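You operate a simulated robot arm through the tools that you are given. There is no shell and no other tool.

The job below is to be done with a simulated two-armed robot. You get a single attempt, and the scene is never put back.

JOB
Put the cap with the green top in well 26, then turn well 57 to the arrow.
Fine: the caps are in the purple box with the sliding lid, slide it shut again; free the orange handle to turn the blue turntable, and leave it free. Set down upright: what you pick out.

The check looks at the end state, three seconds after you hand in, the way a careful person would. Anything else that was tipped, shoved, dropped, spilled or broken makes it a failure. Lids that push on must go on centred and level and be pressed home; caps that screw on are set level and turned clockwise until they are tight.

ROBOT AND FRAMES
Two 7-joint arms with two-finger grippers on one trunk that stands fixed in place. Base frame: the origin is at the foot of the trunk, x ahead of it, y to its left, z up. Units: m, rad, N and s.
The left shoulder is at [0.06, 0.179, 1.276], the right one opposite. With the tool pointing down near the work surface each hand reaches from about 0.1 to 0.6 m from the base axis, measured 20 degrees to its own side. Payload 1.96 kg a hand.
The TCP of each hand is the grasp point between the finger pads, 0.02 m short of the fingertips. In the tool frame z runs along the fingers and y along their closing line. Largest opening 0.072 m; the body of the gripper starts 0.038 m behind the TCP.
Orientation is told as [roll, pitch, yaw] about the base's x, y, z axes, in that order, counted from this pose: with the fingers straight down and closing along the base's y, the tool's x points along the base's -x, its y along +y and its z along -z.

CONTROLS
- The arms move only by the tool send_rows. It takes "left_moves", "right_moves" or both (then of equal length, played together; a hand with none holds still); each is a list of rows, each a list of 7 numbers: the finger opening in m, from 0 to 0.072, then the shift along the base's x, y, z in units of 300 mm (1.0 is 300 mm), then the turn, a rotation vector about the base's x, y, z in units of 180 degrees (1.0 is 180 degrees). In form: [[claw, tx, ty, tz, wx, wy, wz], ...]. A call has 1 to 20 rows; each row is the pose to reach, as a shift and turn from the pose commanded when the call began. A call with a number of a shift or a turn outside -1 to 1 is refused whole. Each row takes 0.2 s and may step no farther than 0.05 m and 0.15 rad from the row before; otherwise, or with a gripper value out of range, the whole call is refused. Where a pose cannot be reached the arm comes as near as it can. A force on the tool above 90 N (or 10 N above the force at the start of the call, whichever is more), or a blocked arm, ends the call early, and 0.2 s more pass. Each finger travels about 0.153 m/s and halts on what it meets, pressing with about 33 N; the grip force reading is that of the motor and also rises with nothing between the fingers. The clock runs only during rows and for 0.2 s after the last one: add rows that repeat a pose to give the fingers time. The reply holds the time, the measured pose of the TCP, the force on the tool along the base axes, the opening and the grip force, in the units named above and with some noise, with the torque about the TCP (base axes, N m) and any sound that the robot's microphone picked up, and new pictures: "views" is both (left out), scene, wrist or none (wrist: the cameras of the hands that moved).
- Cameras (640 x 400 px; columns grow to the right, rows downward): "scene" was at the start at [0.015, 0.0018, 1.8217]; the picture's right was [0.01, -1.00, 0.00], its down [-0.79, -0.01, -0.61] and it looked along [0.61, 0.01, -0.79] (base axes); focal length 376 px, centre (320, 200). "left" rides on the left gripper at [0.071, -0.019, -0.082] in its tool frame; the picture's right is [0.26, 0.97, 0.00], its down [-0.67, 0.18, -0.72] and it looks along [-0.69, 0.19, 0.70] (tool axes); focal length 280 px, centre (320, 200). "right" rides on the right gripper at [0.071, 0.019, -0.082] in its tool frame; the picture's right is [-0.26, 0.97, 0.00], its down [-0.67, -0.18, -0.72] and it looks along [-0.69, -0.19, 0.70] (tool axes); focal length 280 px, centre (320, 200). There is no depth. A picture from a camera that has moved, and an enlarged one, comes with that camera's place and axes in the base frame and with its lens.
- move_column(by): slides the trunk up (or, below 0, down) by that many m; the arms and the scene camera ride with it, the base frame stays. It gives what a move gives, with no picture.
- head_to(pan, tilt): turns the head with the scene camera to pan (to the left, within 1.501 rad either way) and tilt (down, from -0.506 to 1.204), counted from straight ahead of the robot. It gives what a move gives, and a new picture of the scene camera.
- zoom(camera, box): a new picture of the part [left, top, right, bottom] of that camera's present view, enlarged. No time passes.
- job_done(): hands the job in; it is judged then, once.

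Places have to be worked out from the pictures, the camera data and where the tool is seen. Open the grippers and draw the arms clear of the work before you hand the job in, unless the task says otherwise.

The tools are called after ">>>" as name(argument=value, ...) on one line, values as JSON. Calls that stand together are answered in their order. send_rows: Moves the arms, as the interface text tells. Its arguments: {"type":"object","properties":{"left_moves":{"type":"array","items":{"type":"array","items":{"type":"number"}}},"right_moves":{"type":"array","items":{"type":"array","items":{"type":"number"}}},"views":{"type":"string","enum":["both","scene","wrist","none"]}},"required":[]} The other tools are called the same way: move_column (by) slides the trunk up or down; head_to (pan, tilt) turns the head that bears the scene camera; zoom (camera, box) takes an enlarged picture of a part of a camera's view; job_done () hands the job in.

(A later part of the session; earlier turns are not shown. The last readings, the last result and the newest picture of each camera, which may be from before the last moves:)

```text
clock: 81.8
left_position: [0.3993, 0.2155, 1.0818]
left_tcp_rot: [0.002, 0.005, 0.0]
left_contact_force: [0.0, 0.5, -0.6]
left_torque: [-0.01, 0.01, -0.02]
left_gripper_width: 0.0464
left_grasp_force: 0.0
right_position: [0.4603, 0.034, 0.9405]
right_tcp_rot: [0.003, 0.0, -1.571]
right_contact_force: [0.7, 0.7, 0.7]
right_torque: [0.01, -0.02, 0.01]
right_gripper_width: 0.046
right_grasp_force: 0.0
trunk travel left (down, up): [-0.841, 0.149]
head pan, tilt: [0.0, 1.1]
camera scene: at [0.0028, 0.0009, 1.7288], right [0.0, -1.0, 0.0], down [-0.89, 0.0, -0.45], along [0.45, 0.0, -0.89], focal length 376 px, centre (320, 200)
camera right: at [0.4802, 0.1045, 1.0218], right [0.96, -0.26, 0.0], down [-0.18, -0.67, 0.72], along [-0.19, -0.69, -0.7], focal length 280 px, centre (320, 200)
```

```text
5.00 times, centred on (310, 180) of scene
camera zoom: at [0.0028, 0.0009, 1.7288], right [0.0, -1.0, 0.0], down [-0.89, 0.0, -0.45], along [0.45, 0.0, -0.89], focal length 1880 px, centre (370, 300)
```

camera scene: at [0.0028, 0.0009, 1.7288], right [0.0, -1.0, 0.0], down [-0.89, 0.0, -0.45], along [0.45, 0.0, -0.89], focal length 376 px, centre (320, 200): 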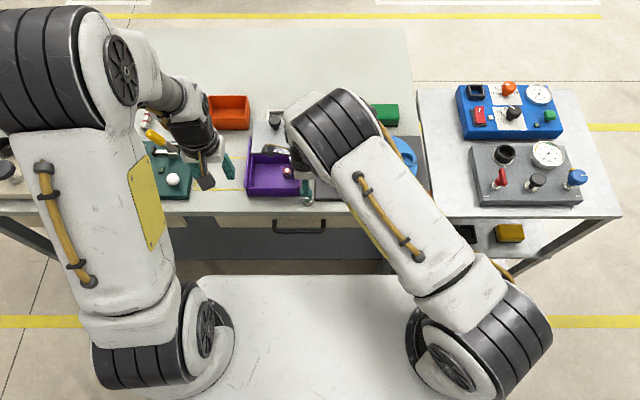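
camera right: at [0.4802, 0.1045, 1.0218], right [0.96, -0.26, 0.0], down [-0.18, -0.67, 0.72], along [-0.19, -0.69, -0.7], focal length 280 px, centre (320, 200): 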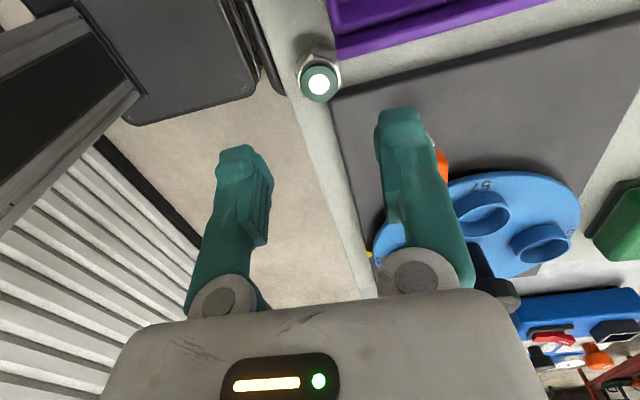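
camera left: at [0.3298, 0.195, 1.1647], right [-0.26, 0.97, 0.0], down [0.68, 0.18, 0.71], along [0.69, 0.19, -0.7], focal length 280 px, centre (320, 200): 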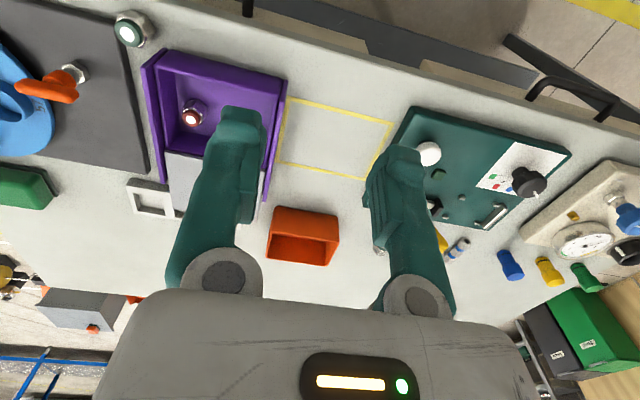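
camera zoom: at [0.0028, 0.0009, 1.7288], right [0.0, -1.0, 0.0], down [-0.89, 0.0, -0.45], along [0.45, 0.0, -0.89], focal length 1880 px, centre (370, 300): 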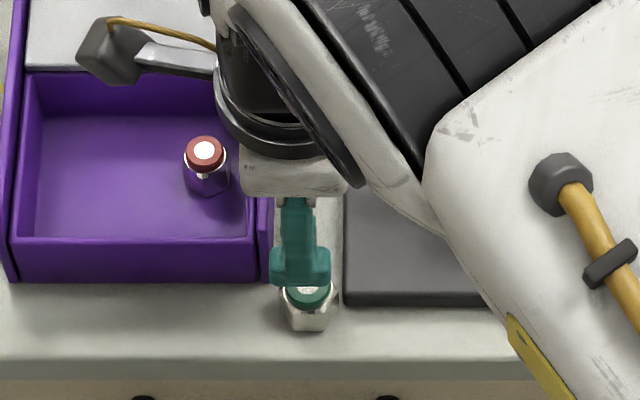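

The cap is centred between the right fingers. I lower to z≈0.851 and grip the hex flats.

>>> send_rows(right_moves=[[0.044, 0, 0, -0.12, 0, 0, 0], [0.044, 0, 0, -0.22, 0, 0, 0], [0.044, 0, 0, -0.295, 0, 0, 0], [0.044, 0, 0, -0.295, 0, 0, 0]], views="wrist")

>>> zoom(camera="right", box=[180, 20, 460, 220])

>>> zoom(camera="scene", box=[260, 140, 360, 220])

```text
clock: 82.8
left_position: [0.4002, 0.2154, 1.0817]
left_tcp_rot: [0.001, 0.007, 0.0]
left_contact_force: [0.3, -0.1, -0.7]
left_torque: [0.03, 0.01, 0.0]
left_gripper_width: 0.0458
left_grasp_force: 0.1
right_position: [0.4599, 0.0331, 0.85]
right_tcp_rot: [-0.001, 0.001, -1.571]
right_contact_force: [-0.5, -0.1, -0.1]
right_torque: [0.05, -0.03, -0.01]
right_gripper_width: 0.0443
right_grasp_force: 0.0
trunk travel left (down, up): [-0.841, 0.149]
head pan, tilt: [0.0, 1.1]
camera right: at [0.4789, 0.1035, 0.9315], right [0.96, -0.26, 0.0], down [-0.18, -0.67, 0.72], along [-0.19, -0.69, -0.7], focal length 280 px, centre (320, 200)
```

right: 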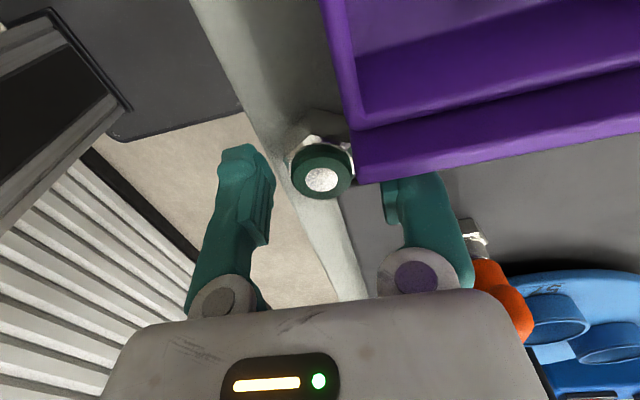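

```text
2.00 times, centred on (320, 120) of right
camera zoom: at [0.4789, 0.1035, 0.9315], right [0.96, -0.26, 0.0], down [-0.18, -0.67, 0.72], along [-0.19, -0.69, -0.7], focal length 561 px, centre (320, 360)
```

zoom: 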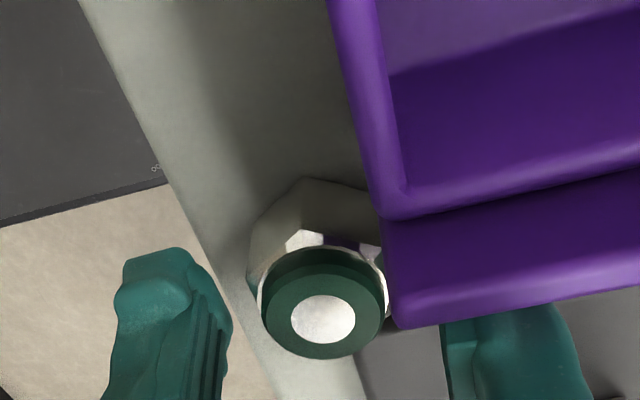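

```text
5.00 times, centred on (310, 180) of scene
camera zoom: at [0.0034, 0.0008, 1.7288], right [0.0, -1.0, 0.0], down [-0.89, 0.0, -0.45], along [0.45, 0.0, -0.89], focal length 1880 px, centre (370, 300)
```

zoom: 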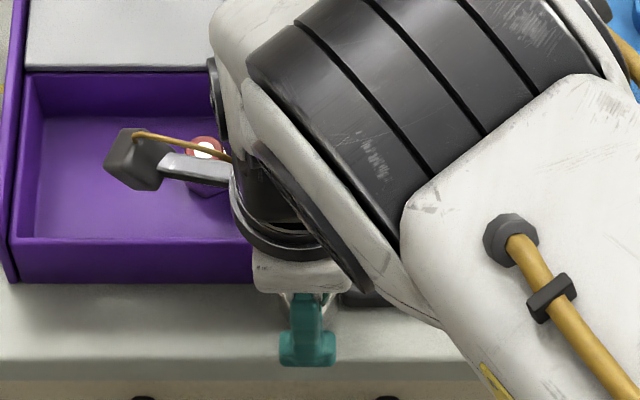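

No contact; the fingers flank the cap. I close.

>>> send_rows(right_moves=[[0.036, 0, 0, 0, 0, 0, 0], [0.03, 0, 0, 0, 0, 0, 0], [0.026, 0, 0, 0, 0, 0, 0], [0.02, 0, 0, 0, 0, 0, 0], [0.01, 0, 0, 0, 0, 0, 0], [0.01, 0, 0, 0, 0, 0, 0], [0.01, 0, 0, 0.02, 0, 0, 0], [0.01, 0, 0, 0.05, 0, 0, 0], [0.01, 0, 0, 0.05, 0, 0, 0]], views="both")

>>> zoom(camera="right", box=[180, 20, 460, 220])

```text
clock: 84.8
left_position: [0.4011, 0.215, 1.0825]
left_tcp_rot: [0.002, 0.005, -0.001]
left_contact_force: [0.6, -0.4, -0.3]
left_torque: [0.02, 0.03, 0.05]
left_gripper_width: 0.0461
left_grasp_force: 0.1
right_position: [0.4606, 0.0331, 0.866]
right_tcp_rot: [0.0, 0.001, -1.572]
right_contact_force: [0.4, 0.2, -0.9]
right_torque: [-0.04, 0.0, -0.02]
right_gripper_width: 0.0264
right_grasp_force: 32.7
trunk travel left (down, up): [-0.841, 0.149]
head pan, tilt: [0.0, 1.1]
camera scene: at [0.0036, 0.0008, 1.7288], right [0.0, -1.0, 0.0], down [-0.89, 0.0, -0.45], along [0.45, 0.0, -0.89], focal length 376 px, centre (320, 200)
camera right: at [0.48, 0.1037, 0.947], right [0.97, -0.26, 0.0], down [-0.18, -0.67, 0.72], along [-0.19, -0.69, -0.7], focal length 280 px, centre (320, 200)
```

scene: 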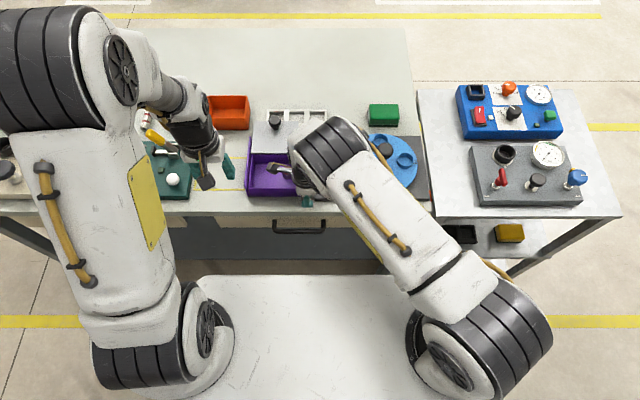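
right: 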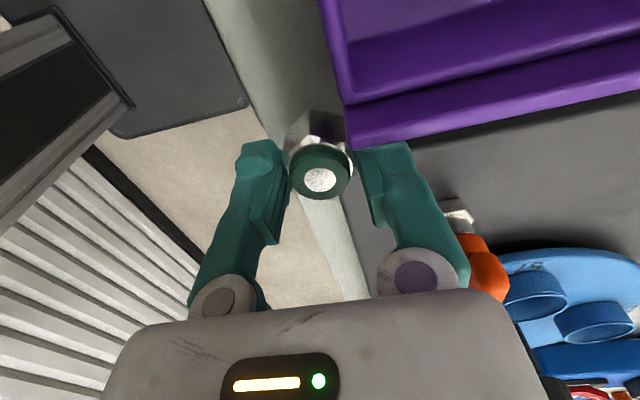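

```text
2.00 times, centred on (320, 120) of right
camera zoom: at [0.48, 0.1037, 0.947], right [0.97, -0.26, 0.0], down [-0.18, -0.67, 0.72], along [-0.19, -0.69, -0.7], focal length 561 px, centre (320, 360)
```

zoom: 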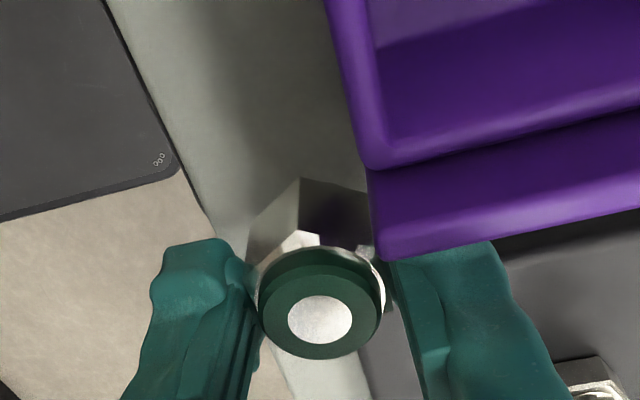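

The cap is lifted level. I raise it to z≈1.0 and carry it over to above well 26, returning to yaw 0.

>>> send_rows(right_moves=[[0.01, 0, 0, 0.1, 0, 0, 0], [0.01, 0, 0, 0.22, 0, 0, 0.02], [0.01, 0, 0, 0.34, 0, 0, 0.06], [0.01, 0, -0.04, 0.4, 0, 0, 0.1], [0.01, 0, -0.1, 0.4, 0, 0, 0.14], [0.01, 0.01, -0.17, 0.4, 0, 0, 0.18], [0.01, 0.02, -0.24, 0.4, 0, 0, 0.22], [0.01, 0.03, -0.31, 0.4, 0, 0, 0.26], [0.01, 0.04, -0.38, 0.4, 0, 0, 0.3], [0.01, 0.05, -0.45, 0.4, 0, 0, 0.34], [0.01, 0.07, -0.52, 0.38, 0, 0, 0.38], [0.01, 0.09, -0.59, 0.35, 0, 0, 0.42], [0.01, 0.11, -0.65, 0.32, 0, 0, 0.46], [0.01, 0.125, -0.67, 0.32, 0, 0, 0.5], [0.01, 0.125, -0.67, 0.32, 0, 0, 0.5]], views="both")

>>> zoom(camera="right", box=[180, 0, 460, 200])

>>> zoom(camera="scene", box=[320, 120, 440, 210])

```text
clock: 88.0
left_position: [0.4005, 0.2157, 1.0818]
left_tcp_rot: [0.003, 0.003, 0.0]
left_contact_force: [-0.1, 0.3, -0.2]
left_torque: [0.01, 0.03, 0.02]
left_gripper_width: 0.046
left_grasp_force: 0.1
right_position: [0.4985, -0.1688, 0.9619]
right_tcp_rot: [0.0, 0.002, 0.0]
right_contact_force: [-0.3, 0.1, 0.0]
right_torque: [0.02, -0.02, 0.0]
right_gripper_width: 0.0265
right_grasp_force: 33.1
trunk travel left (down, up): [-0.841, 0.149]
head pan, tilt: [0.0, 1.1]
camera scene: at [0.0034, 0.0009, 1.7288], right [0.0, -1.0, 0.0], down [-0.89, 0.0, -0.45], along [0.45, 0.0, -0.89], focal length 376 px, centre (320, 200)
camera right: at [0.4274, -0.1494, 1.0428], right [0.26, 0.97, 0.0], down [0.67, -0.18, 0.72], along [0.69, -0.19, -0.7], focal length 280 px, centre (320, 200)
```

scene: 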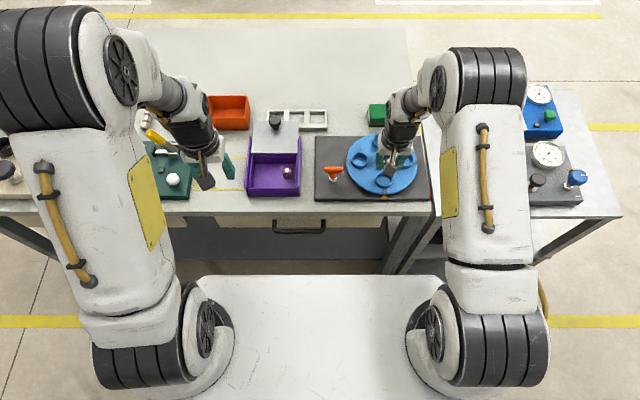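
right: 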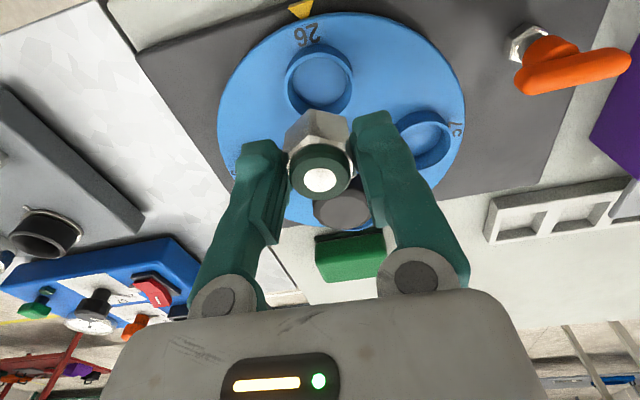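

```text
2.00 times, centred on (320, 100) of right
camera zoom: at [0.4274, -0.1494, 1.0428], right [0.26, 0.97, 0.0], down [0.67, -0.18, 0.72], along [0.69, -0.19, -0.7], focal length 561 px, centre (320, 400)
```

zoom: 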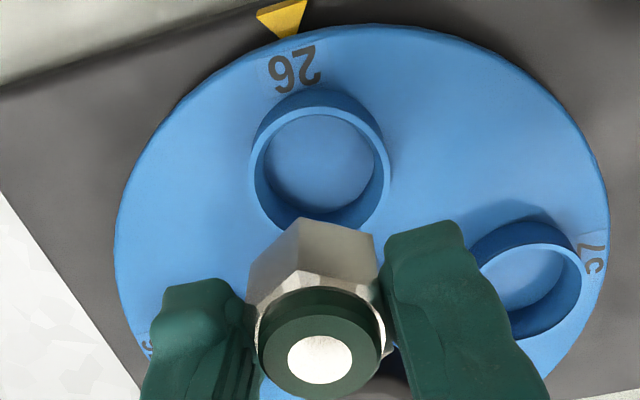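

```text
4.44 times, centred on (380, 165) of scene
camera zoom: at [0.0034, 0.0009, 1.7288], right [0.0, -1.0, 0.0], down [-0.89, 0.0, -0.45], along [0.45, 0.0, -0.89], focal length 1672 px, centre (53, 356)
```

zoom: 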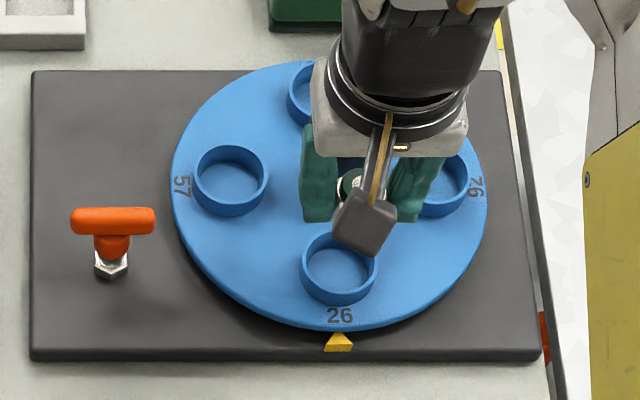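

Well 26's centre reads (0.5005, −0.170) in the right wrist camera, which matched the handle well earlier. I shift 2 mm and lower until the cap is just above the rim for a check.

>>> send_rows(right_moves=[[0.01, 0.007, -0.003, -0.06, 0, 0, 0], [0.01, 0.007, -0.003, -0.12, 0, 0, 0], [0.01, 0.007, -0.003, -0.155, 0, 0, 0], [0.01, 0.007, -0.003, -0.155, 0, 0, 0]], views="both")

>>> zoom(camera="right", box=[180, 0, 460, 200])

>>> zoom(camera="scene", box=[340, 140, 420, 210])

>>> zoom(camera="left", box=[0, 0, 200, 150])

```text
clock: 89.0
left_position: [0.4014, 0.2154, 1.0824]
left_tcp_rot: [0.003, 0.005, -0.001]
left_contact_force: [-0.4, 0.4, -0.6]
left_torque: [0.01, 0.03, -0.03]
left_gripper_width: 0.0459
left_grasp_force: 0.0
right_position: [0.4996, -0.1686, 0.9172]
right_tcp_rot: [0.001, 0.001, -0.001]
right_contact_force: [-0.4, 0.1, -1.0]
right_torque: [-0.02, 0.02, -0.01]
right_gripper_width: 0.0264
right_grasp_force: 32.6
trunk travel left (down, up): [-0.841, 0.149]
head pan, tilt: [0.0, 1.1]
camera scene: at [0.0035, 0.0007, 1.7288], right [0.0, -1.0, 0.0], down [-0.89, 0.0, -0.45], along [0.45, 0.0, -0.89], focal length 376 px, centre (320, 200)
camera right: at [0.4297, -0.1498, 0.9971], right [0.26, 0.97, 0.0], down [0.67, -0.18, 0.71], along [0.69, -0.19, -0.7], focal length 280 px, centre (320, 200)
```

scene: 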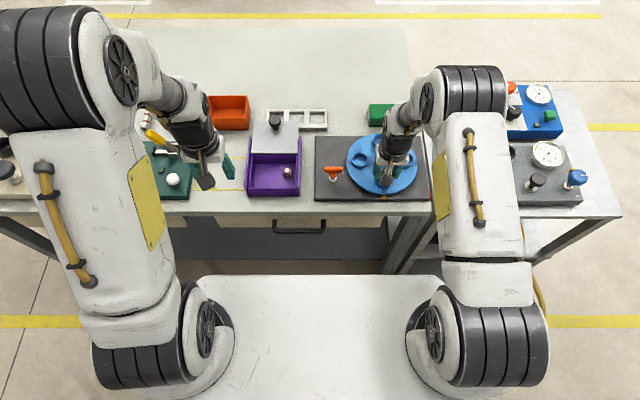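
right: 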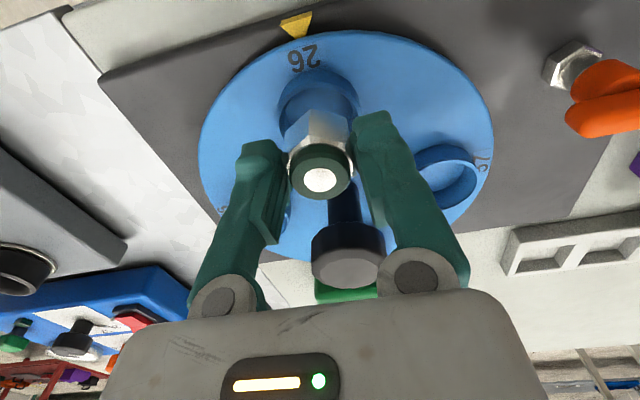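

```text
2.00 times, centred on (320, 100) of right
camera zoom: at [0.4297, -0.1498, 0.9971], right [0.26, 0.97, 0.0], down [0.67, -0.18, 0.71], along [0.69, -0.19, -0.7], focal length 561 px, centre (320, 400)
```

zoom: 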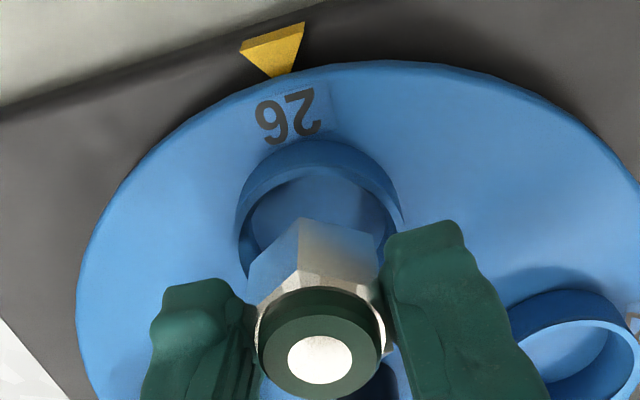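

```text
5.71 times, centred on (380, 175) of scene
camera zoom: at [0.0035, 0.0007, 1.7288], right [0.0, -1.0, 0.0], down [-0.89, 0.0, -0.45], along [0.45, 0.0, -0.89], focal length 2149 px, centre (-23, 343)
```

zoom: 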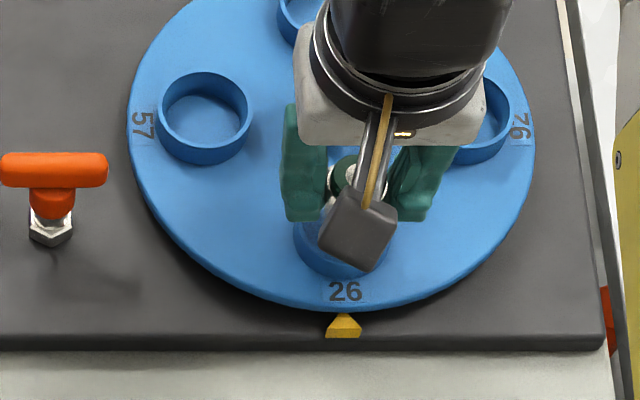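

```text
2.67 times, centred on (100, 75) of left
camera zoom: at [0.3302, 0.1946, 1.1646], right [-0.26, 0.97, 0.0], down [0.68, 0.18, 0.71], along [0.69, 0.19, -0.7], focal length 748 px, centre (907, 533)
```

zoom: 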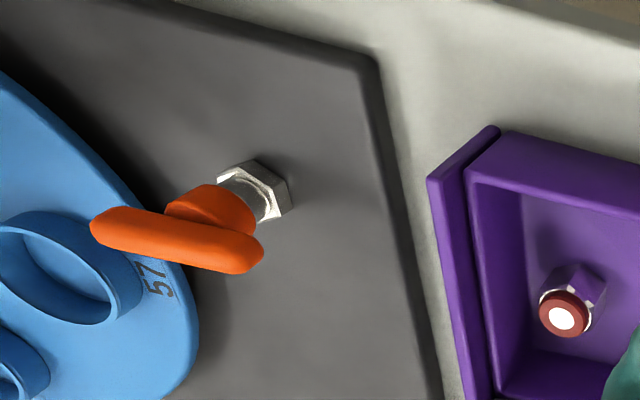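

Alignment over well 26 is within a millimetre. I lower into the well slowly.

>>> send_rows(right_moves=[[0.01, 0.002, -0.003, -0.02, 0, 0, 0], [0.01, 0.002, -0.003, -0.04, 0, 0, 0], [0.01, 0.002, -0.003, -0.06, 0, 0, 0], [0.01, 0.002, -0.003, -0.06, 0, 0, 0]], views="wrist")

>>> zoom(camera="right", box=[180, 0, 460, 200])

```text
clock: 90.0
left_position: [0.4023, 0.2146, 1.0824]
left_tcp_rot: [0.001, 0.006, -0.001]
left_contact_force: [0.0, -0.6, 0.1]
left_torque: [0.0, -0.01, 0.01]
left_gripper_width: 0.046
left_grasp_force: 0.0
right_position: [0.5012, -0.1695, 0.8982]
right_tcp_rot: [0.0, -0.001, 0.0]
right_contact_force: [0.8, 0.2, -0.4]
right_torque: [-0.01, 0.04, 0.01]
right_gripper_width: 0.0264
right_grasp_force: 32.2
trunk travel left (down, up): [-0.841, 0.149]
head pan, tilt: [0.0, 1.1]
camera right: at [0.4304, -0.1511, 0.9786], right [0.26, 0.97, 0.0], down [0.67, -0.18, 0.72], along [0.69, -0.19, -0.7], focal length 280 px, centre (320, 200)
```

right: 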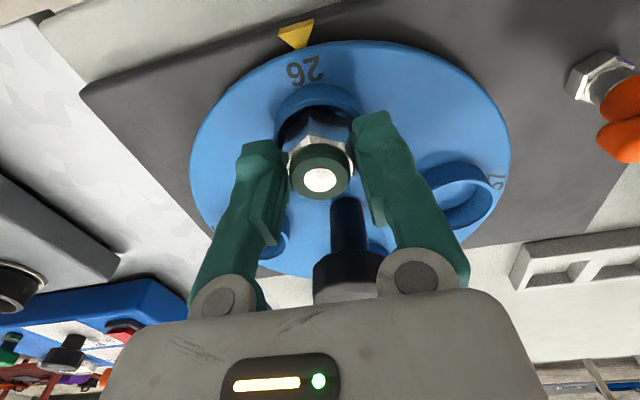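

```text
2.00 times, centred on (320, 100) of right
camera zoom: at [0.4304, -0.1511, 0.9786], right [0.26, 0.97, 0.0], down [0.67, -0.18, 0.72], along [0.69, -0.19, -0.7], focal length 561 px, centre (320, 400)
```

zoom: 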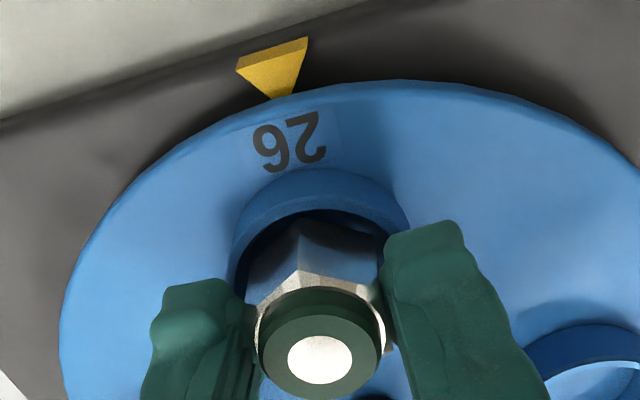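

The cap bottom is inside the rim with no contact. I continue in ~2 mm steps until it touches down.

>>> send_rows(right_moves=[[0.01, 0, 0, -0.007, 0, 0, 0], [0.01, 0, 0, -0.014, 0, 0, 0], [0.01, 0, 0, -0.021, 0, 0, 0], [0.01, 0, 0, -0.021, 0, 0, 0]], views="wrist")

```text
clock: 91.0
left_position: [0.4007, 0.2146, 1.0831]
left_tcp_rot: [0.0, 0.006, 0.0]
left_contact_force: [-1.3, -0.2, -0.4]
left_torque: [-0.01, -0.02, 0.02]
left_gripper_width: 0.0459
left_grasp_force: 0.1
right_position: [0.5017, -0.1699, 0.8927]
right_tcp_rot: [0.0, 0.0, 0.0]
right_contact_force: [-0.6, -0.7, -0.2]
right_torque: [-0.02, 0.0, -0.02]
right_gripper_width: 0.0267
right_grasp_force: 33.1
trunk travel left (down, up): [-0.841, 0.149]
head pan, tilt: [0.0, 1.1]
camera right: at [0.4311, -0.1507, 0.9724], right [0.26, 0.97, 0.0], down [0.67, -0.18, 0.72], along [0.69, -0.19, -0.7], focal length 280 px, centre (320, 200)
```

right: 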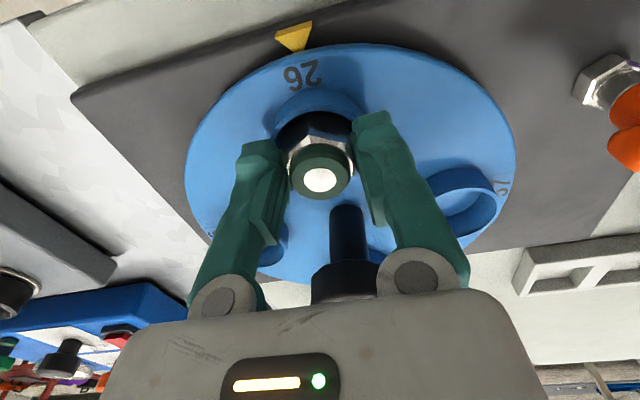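

>>> send_rows(right_moves=[[0.01, 0, 0, -0.007, 0, 0, 0], [0.01, 0, 0, -0.014, 0, 0, 0], [0.01, 0, 0, -0.014, 0, 0, 0]], views="wrist")

>>> zoom(camera="right", box=[180, 40, 460, 240])

```text
clock: 91.8
left_position: [0.3979, 0.2153, 1.0833]
left_tcp_rot: [0.003, 0.004, -0.001]
left_contact_force: [-0.7, 0.4, 1.0]
left_torque: [0.0, -0.02, 0.01]
left_gripper_width: 0.0458
left_grasp_force: 0.0
right_position: [0.5013, -0.1704, 0.8908]
right_tcp_rot: [0.001, -0.007, 0.0]
right_contact_force: [4.3, -3.2, 33.2]
right_torque: [0.06, -0.05, 0.0]
right_gripper_width: 0.0268
right_grasp_force: 33.5
trunk travel left (down, up): [-0.841, 0.149]
head pan, tilt: [0.0, 1.1]
camera right: at [0.4302, -0.1505, 0.9711], right [0.26, 0.96, 0.0], down [0.67, -0.18, 0.72], along [0.7, -0.19, -0.69], focal length 280 px, centre (320, 200)
```

right: 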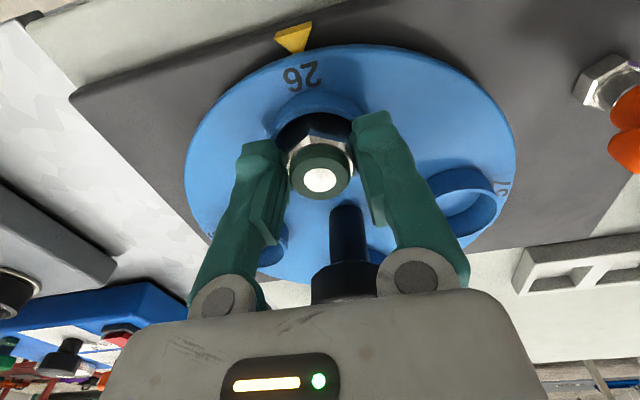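

```text
2.00 times, centred on (320, 140) of right
camera zoom: at [0.4302, -0.1505, 0.9711], right [0.26, 0.96, 0.0], down [0.67, -0.18, 0.72], along [0.7, -0.19, -0.69], focal length 561 px, centre (320, 320)
```

zoom: 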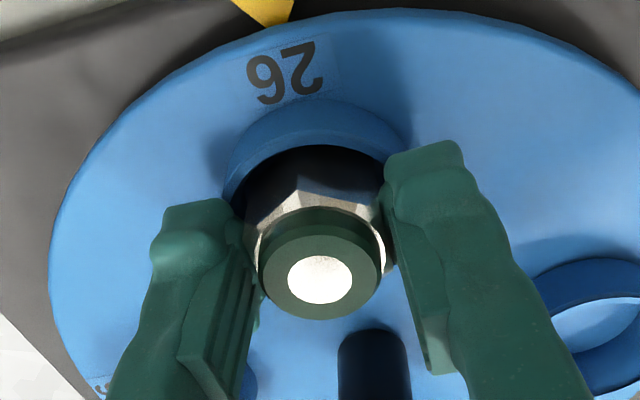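

Touchdown at 33 N, symmetric. I ease off 1.5 mm, open gently and lift away.

>>> send_rows(right_moves=[[0.01, 0, 0, 0.005, 0, 0, 0], [0.027, 0, 0, 0.005, 0, 0, 0], [0.031, 0, 0, 0.005, 0, 0, 0], [0.036, 0, 0, 0.005, 0, 0, 0], [0.044, 0, 0, 0.005, 0, 0, 0], [0.046, 0, 0, 0.03, 0, 0, 0], [0.046, 0, 0, 0.1, 0, 0, 0], [0.046, 0, 0, 0.22, 0, 0, 0], [0.046, 0, 0, 0.35, 0, 0, 0], [0.046, 0, 0, 0.35, 0, 0, 0]], views="both")

>>> zoom(camera="right", box=[180, 0, 460, 200])

>>> zoom(camera="scene", box=[320, 130, 440, 210])

```text
clock: 94.0
left_position: [0.4006, 0.2149, 1.0825]
left_tcp_rot: [0.002, 0.006, 0.001]
left_contact_force: [0.4, 0.0, -0.2]
left_torque: [0.03, -0.01, 0.0]
left_gripper_width: 0.0459
left_grasp_force: 0.0
right_position: [0.5009, -0.167, 0.9932]
right_tcp_rot: [-0.001, -0.001, 0.0]
right_contact_force: [0.0, -0.6, 0.8]
right_torque: [0.01, 0.03, -0.01]
right_gripper_width: 0.046
right_grasp_force: 0.0
trunk travel left (down, up): [-0.841, 0.149]
head pan, tilt: [0.0, 1.1]
camera scene: at [0.0036, 0.0009, 1.7288], right [0.0, -1.0, 0.0], down [-0.89, 0.0, -0.45], along [0.45, 0.0, -0.89], focal length 376 px, centre (320, 200)
camera right: at [0.4311, -0.1467, 1.0735], right [0.26, 0.96, 0.0], down [0.67, -0.18, 0.71], along [0.69, -0.19, -0.7], focal length 280 px, centre (320, 200)
```

scene: 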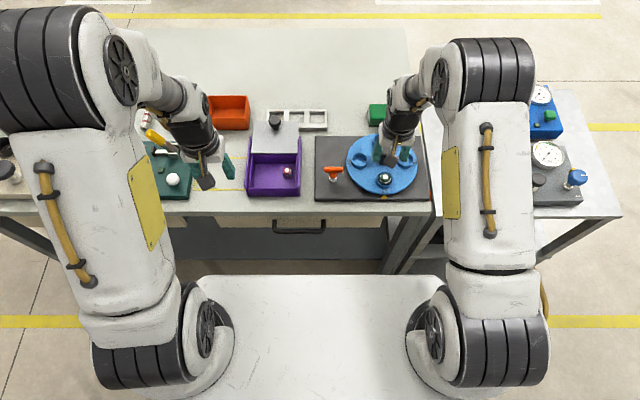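
right: 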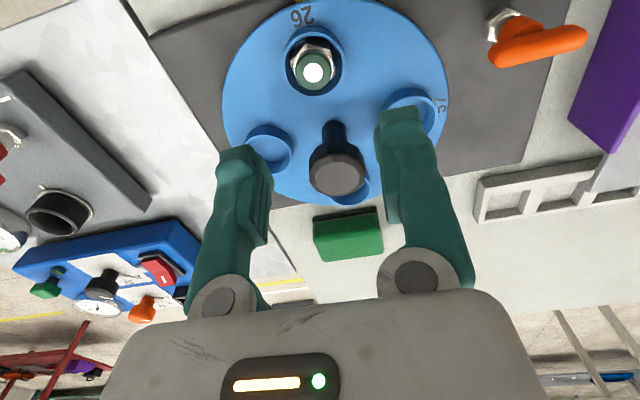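

```text
2.00 times, centred on (320, 100) of right
camera zoom: at [0.4311, -0.1467, 1.0735], right [0.26, 0.96, 0.0], down [0.67, -0.18, 0.71], along [0.69, -0.19, -0.7], focal length 561 px, centre (320, 400)
```

zoom: 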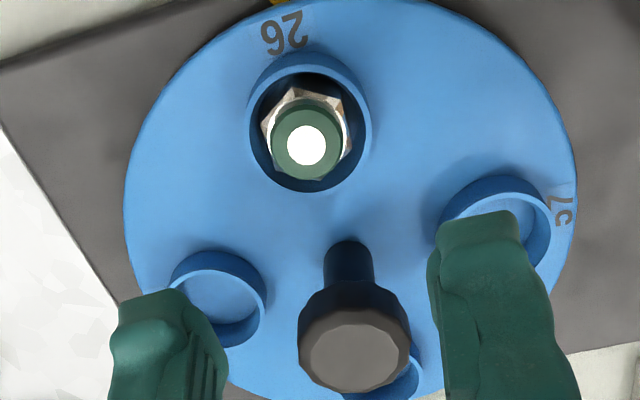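

```text
5.00 times, centred on (380, 170) of scene
camera zoom: at [0.0036, 0.0009, 1.7288], right [0.0, -1.0, 0.0], down [-0.89, 0.0, -0.45], along [0.45, 0.0, -0.89], focal length 1880 px, centre (20, 350)
```

zoom: 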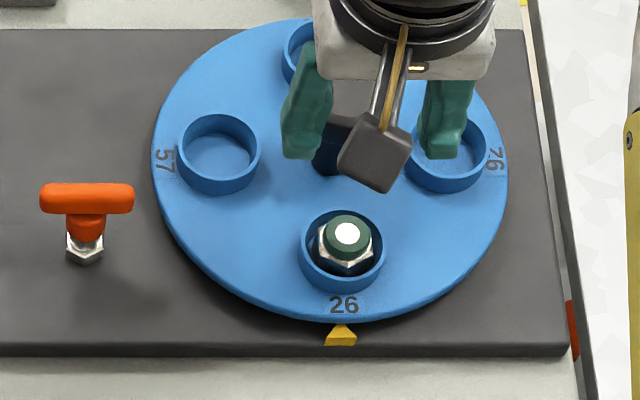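

The cap stands upright in well 26, and 26 is at the arrow. Next: well 57 sits 90° clockwise-of-arrow, so the table must turn +90° counter-clockwise (seen from above). The hub is at about (0.564, −0.170), top z≈0.917; I position the right hand over it with yaw −45°.

>>> send_rows(right_moves=[[0.06, 0, 0, 0.03, 0, 0, -0.04], [0.066, 0.04, -0.003, 0.04, 0, 0, -0.08], [0.068, 0.09, -0.006, 0.04, 0, 0, -0.12], [0.068, 0.14, -0.008, 0.04, 0, 0, -0.16], [0.068, 0.19, -0.01, 0.04, 0, 0, -0.2], [0.068, 0.21, -0.01, 0.02, 0, 0, -0.25], [0.068, 0.21, -0.01, 0.0, 0, 0, -0.25]], views="both")

>>> zoom(camera="right", box=[180, 0, 460, 200])

>>> zoom(camera="scene", box=[320, 110, 440, 210])

```text
refused: row 6 steps farther than a row can; nothing moved
```

```text
2.00 times, centred on (320, 100) of right
camera zoom: at [0.4311, -0.1467, 1.0735], right [0.26, 0.96, 0.0], down [0.67, -0.18, 0.71], along [0.69, -0.19, -0.7], focal length 561 px, centre (320, 400)
```

zoom: 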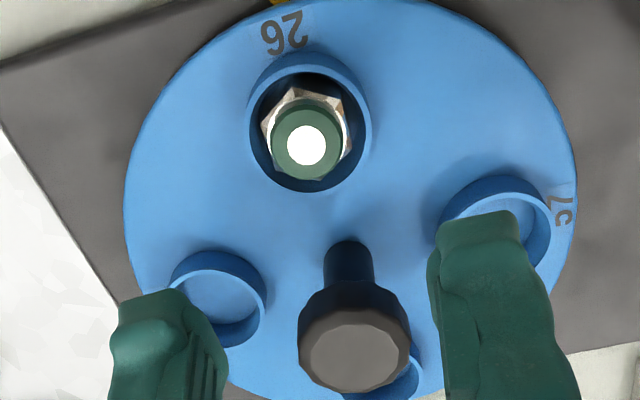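

```text
4.00 times, centred on (380, 160) of scene
camera zoom: at [0.0036, 0.0009, 1.7288], right [0.0, -1.0, 0.0], down [-0.89, 0.0, -0.45], along [0.45, 0.0, -0.89], focal length 1504 px, centre (80, 360)
```

zoom: 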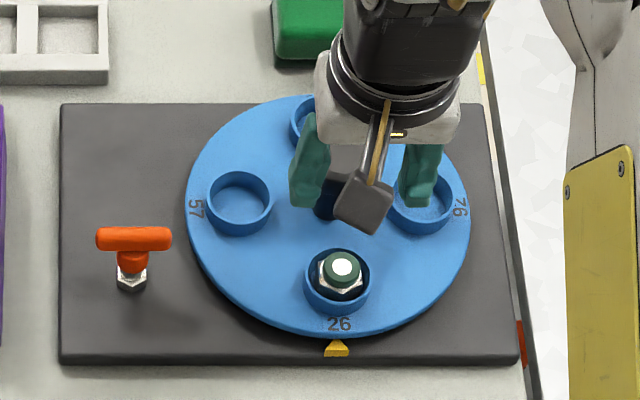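

One row's turn was a hair too big; I resend with even steps.

>>> send_rows(right_moves=[[0.06, 0, 0, 0.03, 0, 0, -0.04], [0.066, 0.04, -0.003, 0.04, 0, 0, -0.08], [0.068, 0.09, -0.006, 0.04, 0, 0, -0.12], [0.068, 0.14, -0.008, 0.04, 0, 0, -0.16], [0.068, 0.19, -0.01, 0.04, 0, 0, -0.2], [0.068, 0.21, -0.01, 0.02, 0, 0, -0.23], [0.068, 0.21, -0.01, 0.0, 0, 0, -0.25], [0.068, 0.21, -0.01, 0.0, 0, 0, -0.25]], views="both")

>>> zoom(camera="right", box=[180, 0, 460, 200])

>>> zoom(camera="scene", box=[320, 110, 440, 210])

```text
clock: 95.8
left_position: [0.4013, 0.2152, 1.0824]
left_tcp_rot: [0.0, 0.005, 0.0]
left_contact_force: [0.5, -1.2, 0.4]
left_torque: [0.0, -0.01, 0.02]
left_gripper_width: 0.0463
left_grasp_force: 0.0
right_position: [0.5643, -0.172, 0.9914]
right_tcp_rot: [-0.001, 0.0, -0.786]
right_contact_force: [0.2, 0.1, 0.3]
right_torque: [0.02, -0.01, 0.01]
right_gripper_width: 0.0682
right_grasp_force: 0.0
trunk travel left (down, up): [-0.841, 0.149]
head pan, tilt: [0.0, 1.1]
camera scene: at [0.0035, 0.0008, 1.7288], right [0.0, -1.0, 0.0], down [-0.89, 0.0, -0.45], along [0.45, 0.0, -0.89], focal length 376 px, centre (320, 200)
camera right: at [0.5278, -0.1082, 1.0728], right [0.87, 0.5, 0.0], down [0.35, -0.61, 0.72], along [0.36, -0.62, -0.7], focal length 280 px, centre (320, 200)
```

scene: 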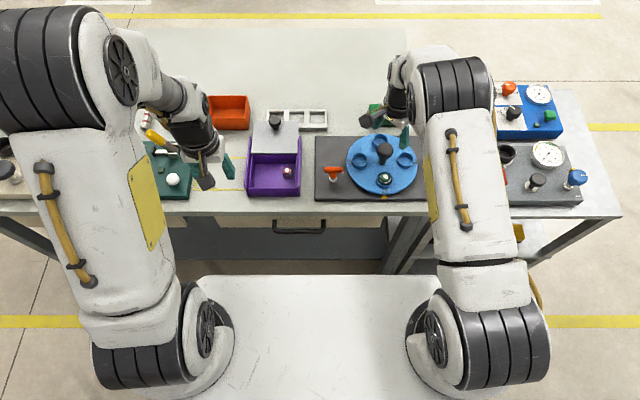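
right: 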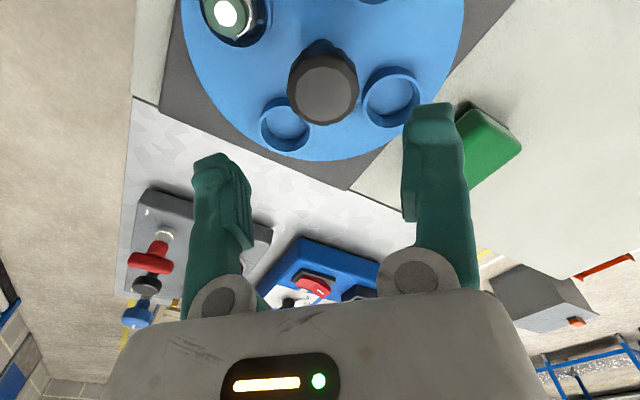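

```text
2.00 times, centred on (320, 100) of right
camera zoom: at [0.5278, -0.1082, 1.0728], right [0.87, 0.5, 0.0], down [0.35, -0.61, 0.72], along [0.36, -0.62, -0.7], focal length 561 px, centre (320, 400)
```

zoom: 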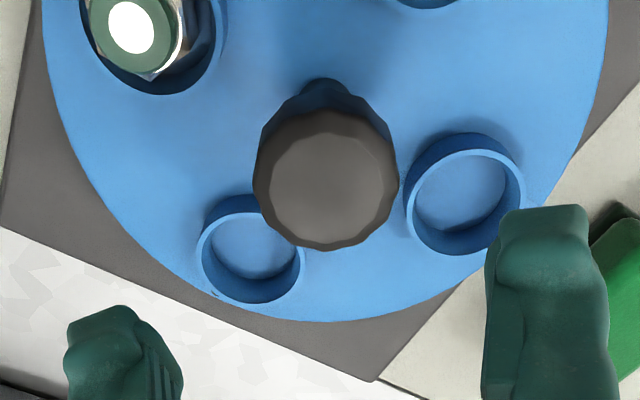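

```text
4.00 times, centred on (380, 160) of scene
camera zoom: at [0.0035, 0.0008, 1.7288], right [0.0, -1.0, 0.0], down [-0.89, 0.0, -0.45], along [0.45, 0.0, -0.89], focal length 1504 px, centre (80, 360)
```

zoom: 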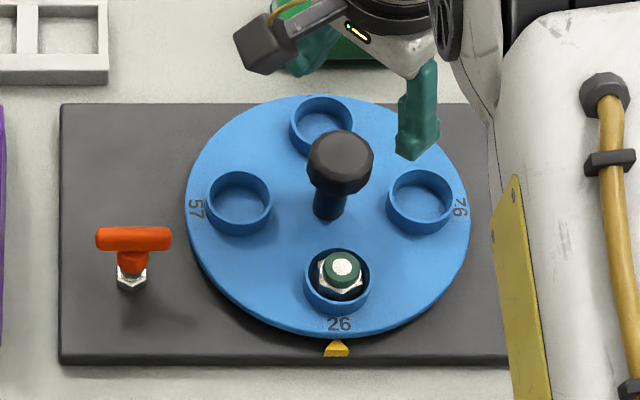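

The hub (40 mm across) is centred under the hand. I descend to z≈0.904 and grip it.

>>> send_rows(right_moves=[[0.068, 0.003, 0.005, -0.1, 0, 0, 0], [0.068, 0.003, 0.005, -0.2, 0, 0, 0], [0.068, 0.003, 0.005, -0.285, 0, 0, 0], [0.068, 0.003, 0.005, -0.285, 0, 0, 0], [0.055, 0.003, 0.005, -0.285, 0, 0, 0], [0.042, 0.003, 0.005, -0.285, 0, 0, 0], [0.03, 0.003, 0.005, -0.285, 0, 0, 0], [0.02, 0.003, 0.005, -0.285, 0, 0, 0], [0.02, 0.003, 0.005, -0.285, 0, 0, 0]], views="both")

>>> zoom(camera="scene", box=[320, 110, 440, 210])

```text
clock: 97.8
left_position: [0.4025, 0.2165, 1.0821]
left_tcp_rot: [0.0, 0.008, 0.0]
left_contact_force: [-0.1, -0.4, -0.4]
left_torque: [0.04, -0.03, 0.0]
left_gripper_width: 0.0456
left_grasp_force: 0.0
right_position: [0.5661, -0.1711, 0.9064]
right_tcp_rot: [-0.001, -0.001, -0.786]
right_contact_force: [6.2, 5.8, 0.5]
right_torque: [0.21, -0.08, 0.03]
right_gripper_width: 0.0379
right_grasp_force: 40.0
trunk travel left (down, up): [-0.841, 0.149]
head pan, tilt: [0.0, 1.1]
camera scene: at [0.0046, 0.0021, 1.7288], right [0.0, -1.0, 0.0], down [-0.89, 0.0, -0.45], along [0.45, 0.0, -0.89], focal length 376 px, centre (320, 200)
camera right: at [0.5294, -0.1071, 0.9866], right [0.87, 0.5, 0.0], down [0.35, -0.61, 0.72], along [0.36, -0.62, -0.7], focal length 280 px, centre (320, 200)
```

scene: 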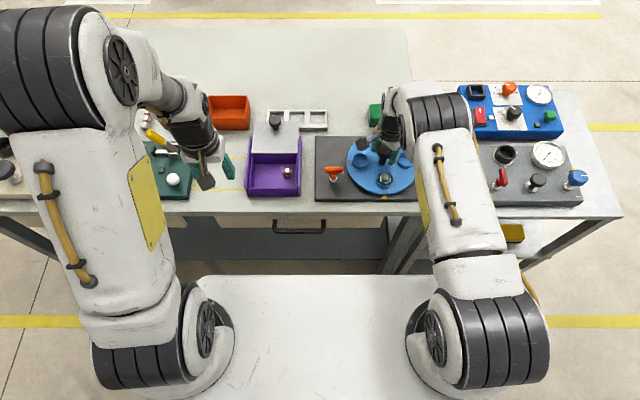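
right: 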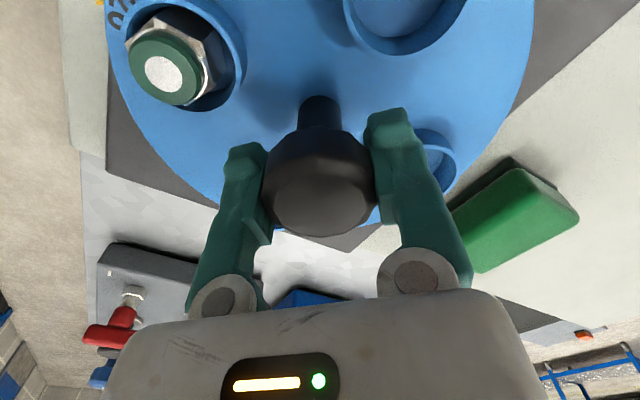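

```text
4.00 times, centred on (380, 160) of scene
camera zoom: at [0.0046, 0.0021, 1.7288], right [0.0, -1.0, 0.0], down [-0.89, 0.0, -0.45], along [0.45, 0.0, -0.89], focal length 1504 px, centre (80, 360)
```

zoom: 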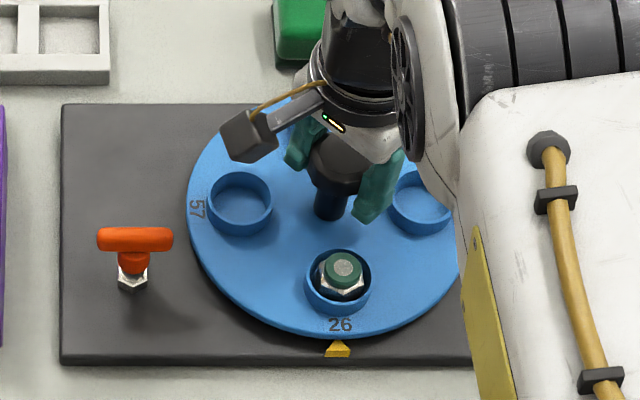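

The hub is gripped (38 mm). I turn slowly +15° counter-clockwise and check that the table follows.

>>> send_rows(right_moves=[[0.02, 0, 0, 0, 0, 0, 0.02], [0.02, 0, 0, 0, 0, 0, 0.04], [0.02, 0, 0, 0, 0, 0, 0.06], [0.02, 0, 0, 0, 0, 0, 0.083], [0.02, 0, 0, 0, 0, 0, 0.083]], views="wrist")

>>> zoom(camera="scene", box=[320, 110, 440, 210])

```text
clock: 99.0
left_position: [0.4013, 0.2156, 1.0807]
left_tcp_rot: [0.001, 0.007, 0.0]
left_contact_force: [0.7, -0.6, 0.7]
left_torque: [-0.02, 0.0, 0.01]
left_gripper_width: 0.0458
left_grasp_force: 0.1
right_position: [0.5657, -0.1707, 0.9055]
right_tcp_rot: [-0.002, 0.002, -0.524]
right_contact_force: [3.6, 7.2, -8.1]
right_torque: [-0.23, -0.45, 0.02]
right_gripper_width: 0.038
right_grasp_force: 40.5
trunk travel left (down, up): [-0.841, 0.149]
head pan, tilt: [0.0, 1.1]
camera right: at [0.5146, -0.1185, 0.9867], right [0.71, 0.7, 0.0], down [0.49, -0.5, 0.71], along [0.5, -0.51, -0.7], focal length 280 px, centre (320, 200)
```

right: 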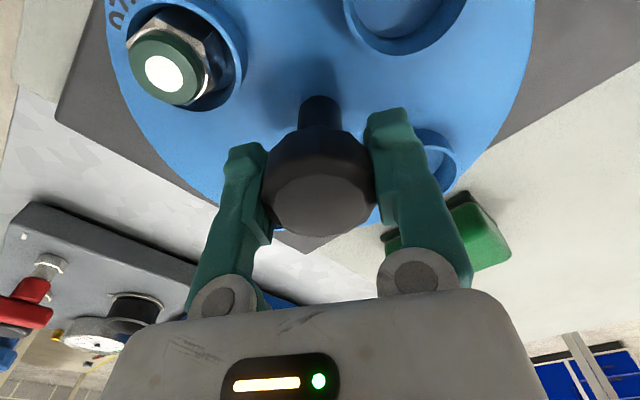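

```text
4.00 times, centred on (380, 160) of scene
camera zoom: at [0.0055, 0.002, 1.7288], right [0.0, -1.0, 0.0], down [-0.89, 0.0, -0.45], along [0.45, 0.0, -0.89], focal length 1504 px, centre (80, 360)
```

zoom: 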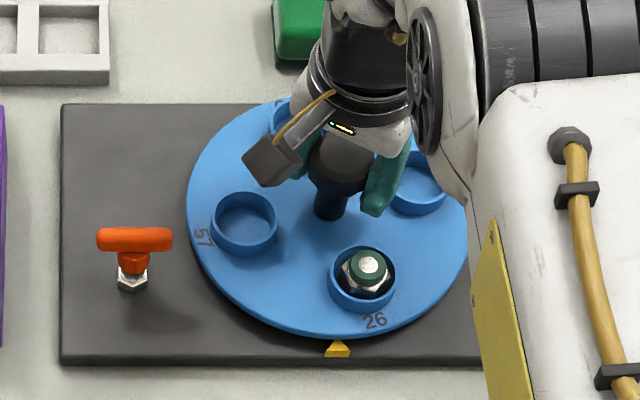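

The table turns freely with the hand. I continue the remaining 75° smoothly.

>>> send_rows(right_moves=[[0.02, 0, 0, 0, 0, 0, 0.025], [0.02, 0, 0, 0, 0, 0, 0.05], [0.02, 0, 0, 0, 0, 0, 0.075], [0.02, 0, 0, 0, 0, 0, 0.1], [0.02, 0, 0, 0, 0, 0, 0.125], [0.02, 0, 0, 0, 0, 0, 0.15], [0.02, 0, 0, 0, 0, 0, 0.175], [0.02, 0, 0, 0, 0, 0, 0.2], [0.02, 0, 0, 0, 0, 0, 0.225], [0.02, 0, 0, 0, 0, 0, 0.25], [0.02, 0, 0, 0, 0, 0, 0.275], [0.02, 0, 0, 0, 0, 0, 0.3], [0.02, 0, 0, 0, 0, 0, 0.325], [0.02, 0, 0, 0, 0, 0, 0.35], [0.02, 0, 0, 0, 0, 0, 0.37], [0.02, 0, 0, 0, 0, 0, 0.39], [0.02, 0, 0, 0, 0, 0, 0.405], [0.02, 0, 0, 0, 0, 0, 0.417], [0.02, 0, 0, 0, 0, 0, 0.417]], views="both")

>>> zoom(camera="scene", box=[320, 110, 440, 210])

>>> zoom(camera="scene", box=[360, 160, 410, 205])

```text
clock: 103.0
left_position: [0.4027, 0.2166, 1.0813]
left_tcp_rot: [-0.001, 0.007, -0.001]
left_contact_force: [-0.6, 0.2, -0.2]
left_torque: [0.01, -0.03, -0.04]
left_gripper_width: 0.046
left_grasp_force: 0.0
right_position: [0.5655, -0.17, 0.9063]
right_tcp_rot: [0.002, 0.001, 0.784]
right_contact_force: [-2.6, 14.5, -19.9]
right_torque: [-0.01, -0.11, 0.02]
right_gripper_width: 0.0381
right_grasp_force: 39.7
trunk travel left (down, up): [-0.841, 0.149]
head pan, tilt: [0.0, 1.1]
camera scene: at [0.0059, 0.0031, 1.7287], right [0.0, -1.0, 0.0], down [-0.89, 0.0, -0.45], along [0.45, 0.0, -0.89], focal length 376 px, centre (320, 200)
camera right: at [0.5026, -0.206, 0.9871], right [-0.5, 0.87, 0.0], down [0.61, 0.35, 0.71], along [0.62, 0.36, -0.7], focal length 280 px, centre (320, 200)
```

scene: 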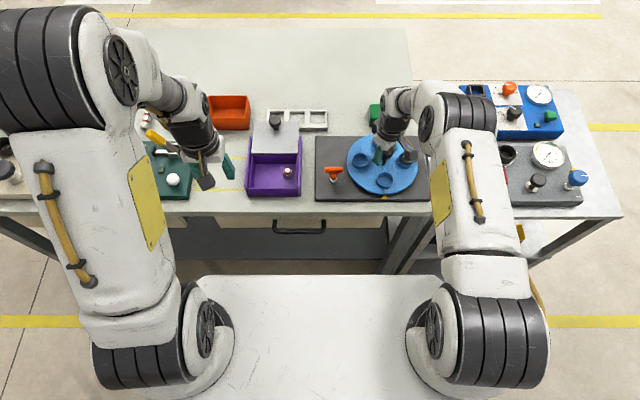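
right: 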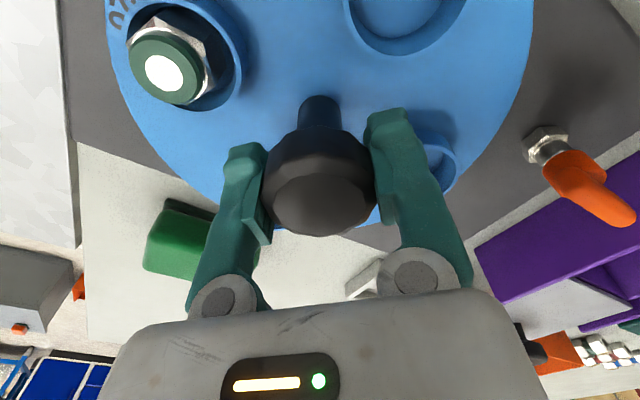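

```text
4.00 times, centred on (380, 160) of scene
camera zoom: at [0.0059, 0.0031, 1.7287], right [0.0, -1.0, 0.0], down [-0.89, 0.0, -0.45], along [0.45, 0.0, -0.89], focal length 1504 px, centre (80, 360)
```

zoom: 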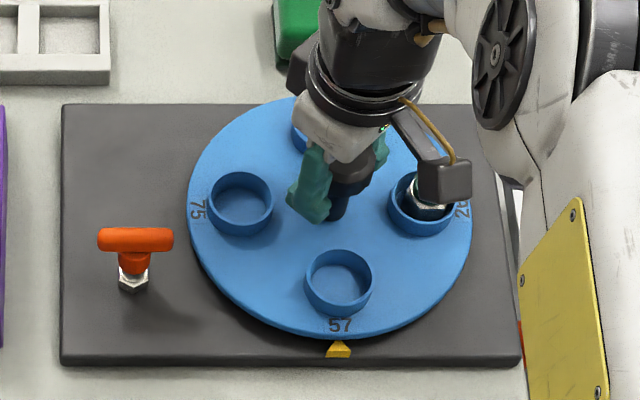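

```text
8.89 times, centred on (385, 182) of scene
camera zoom: at [0.0059, 0.0031, 1.7287], right [0.0, -1.0, 0.0], down [-0.89, 0.0, -0.45], along [0.45, 0.0, -0.89], focal length 3343 px, centre (-258, 356)
```

zoom: 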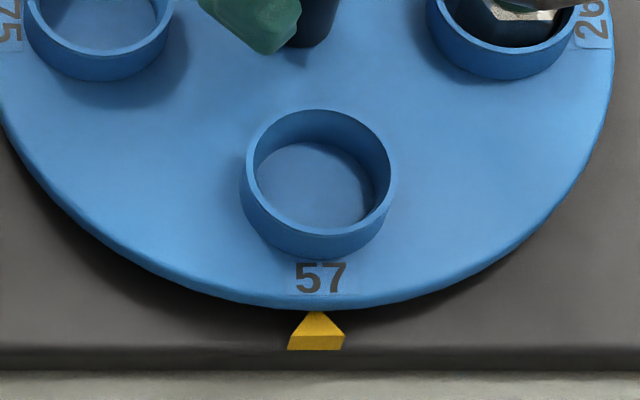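

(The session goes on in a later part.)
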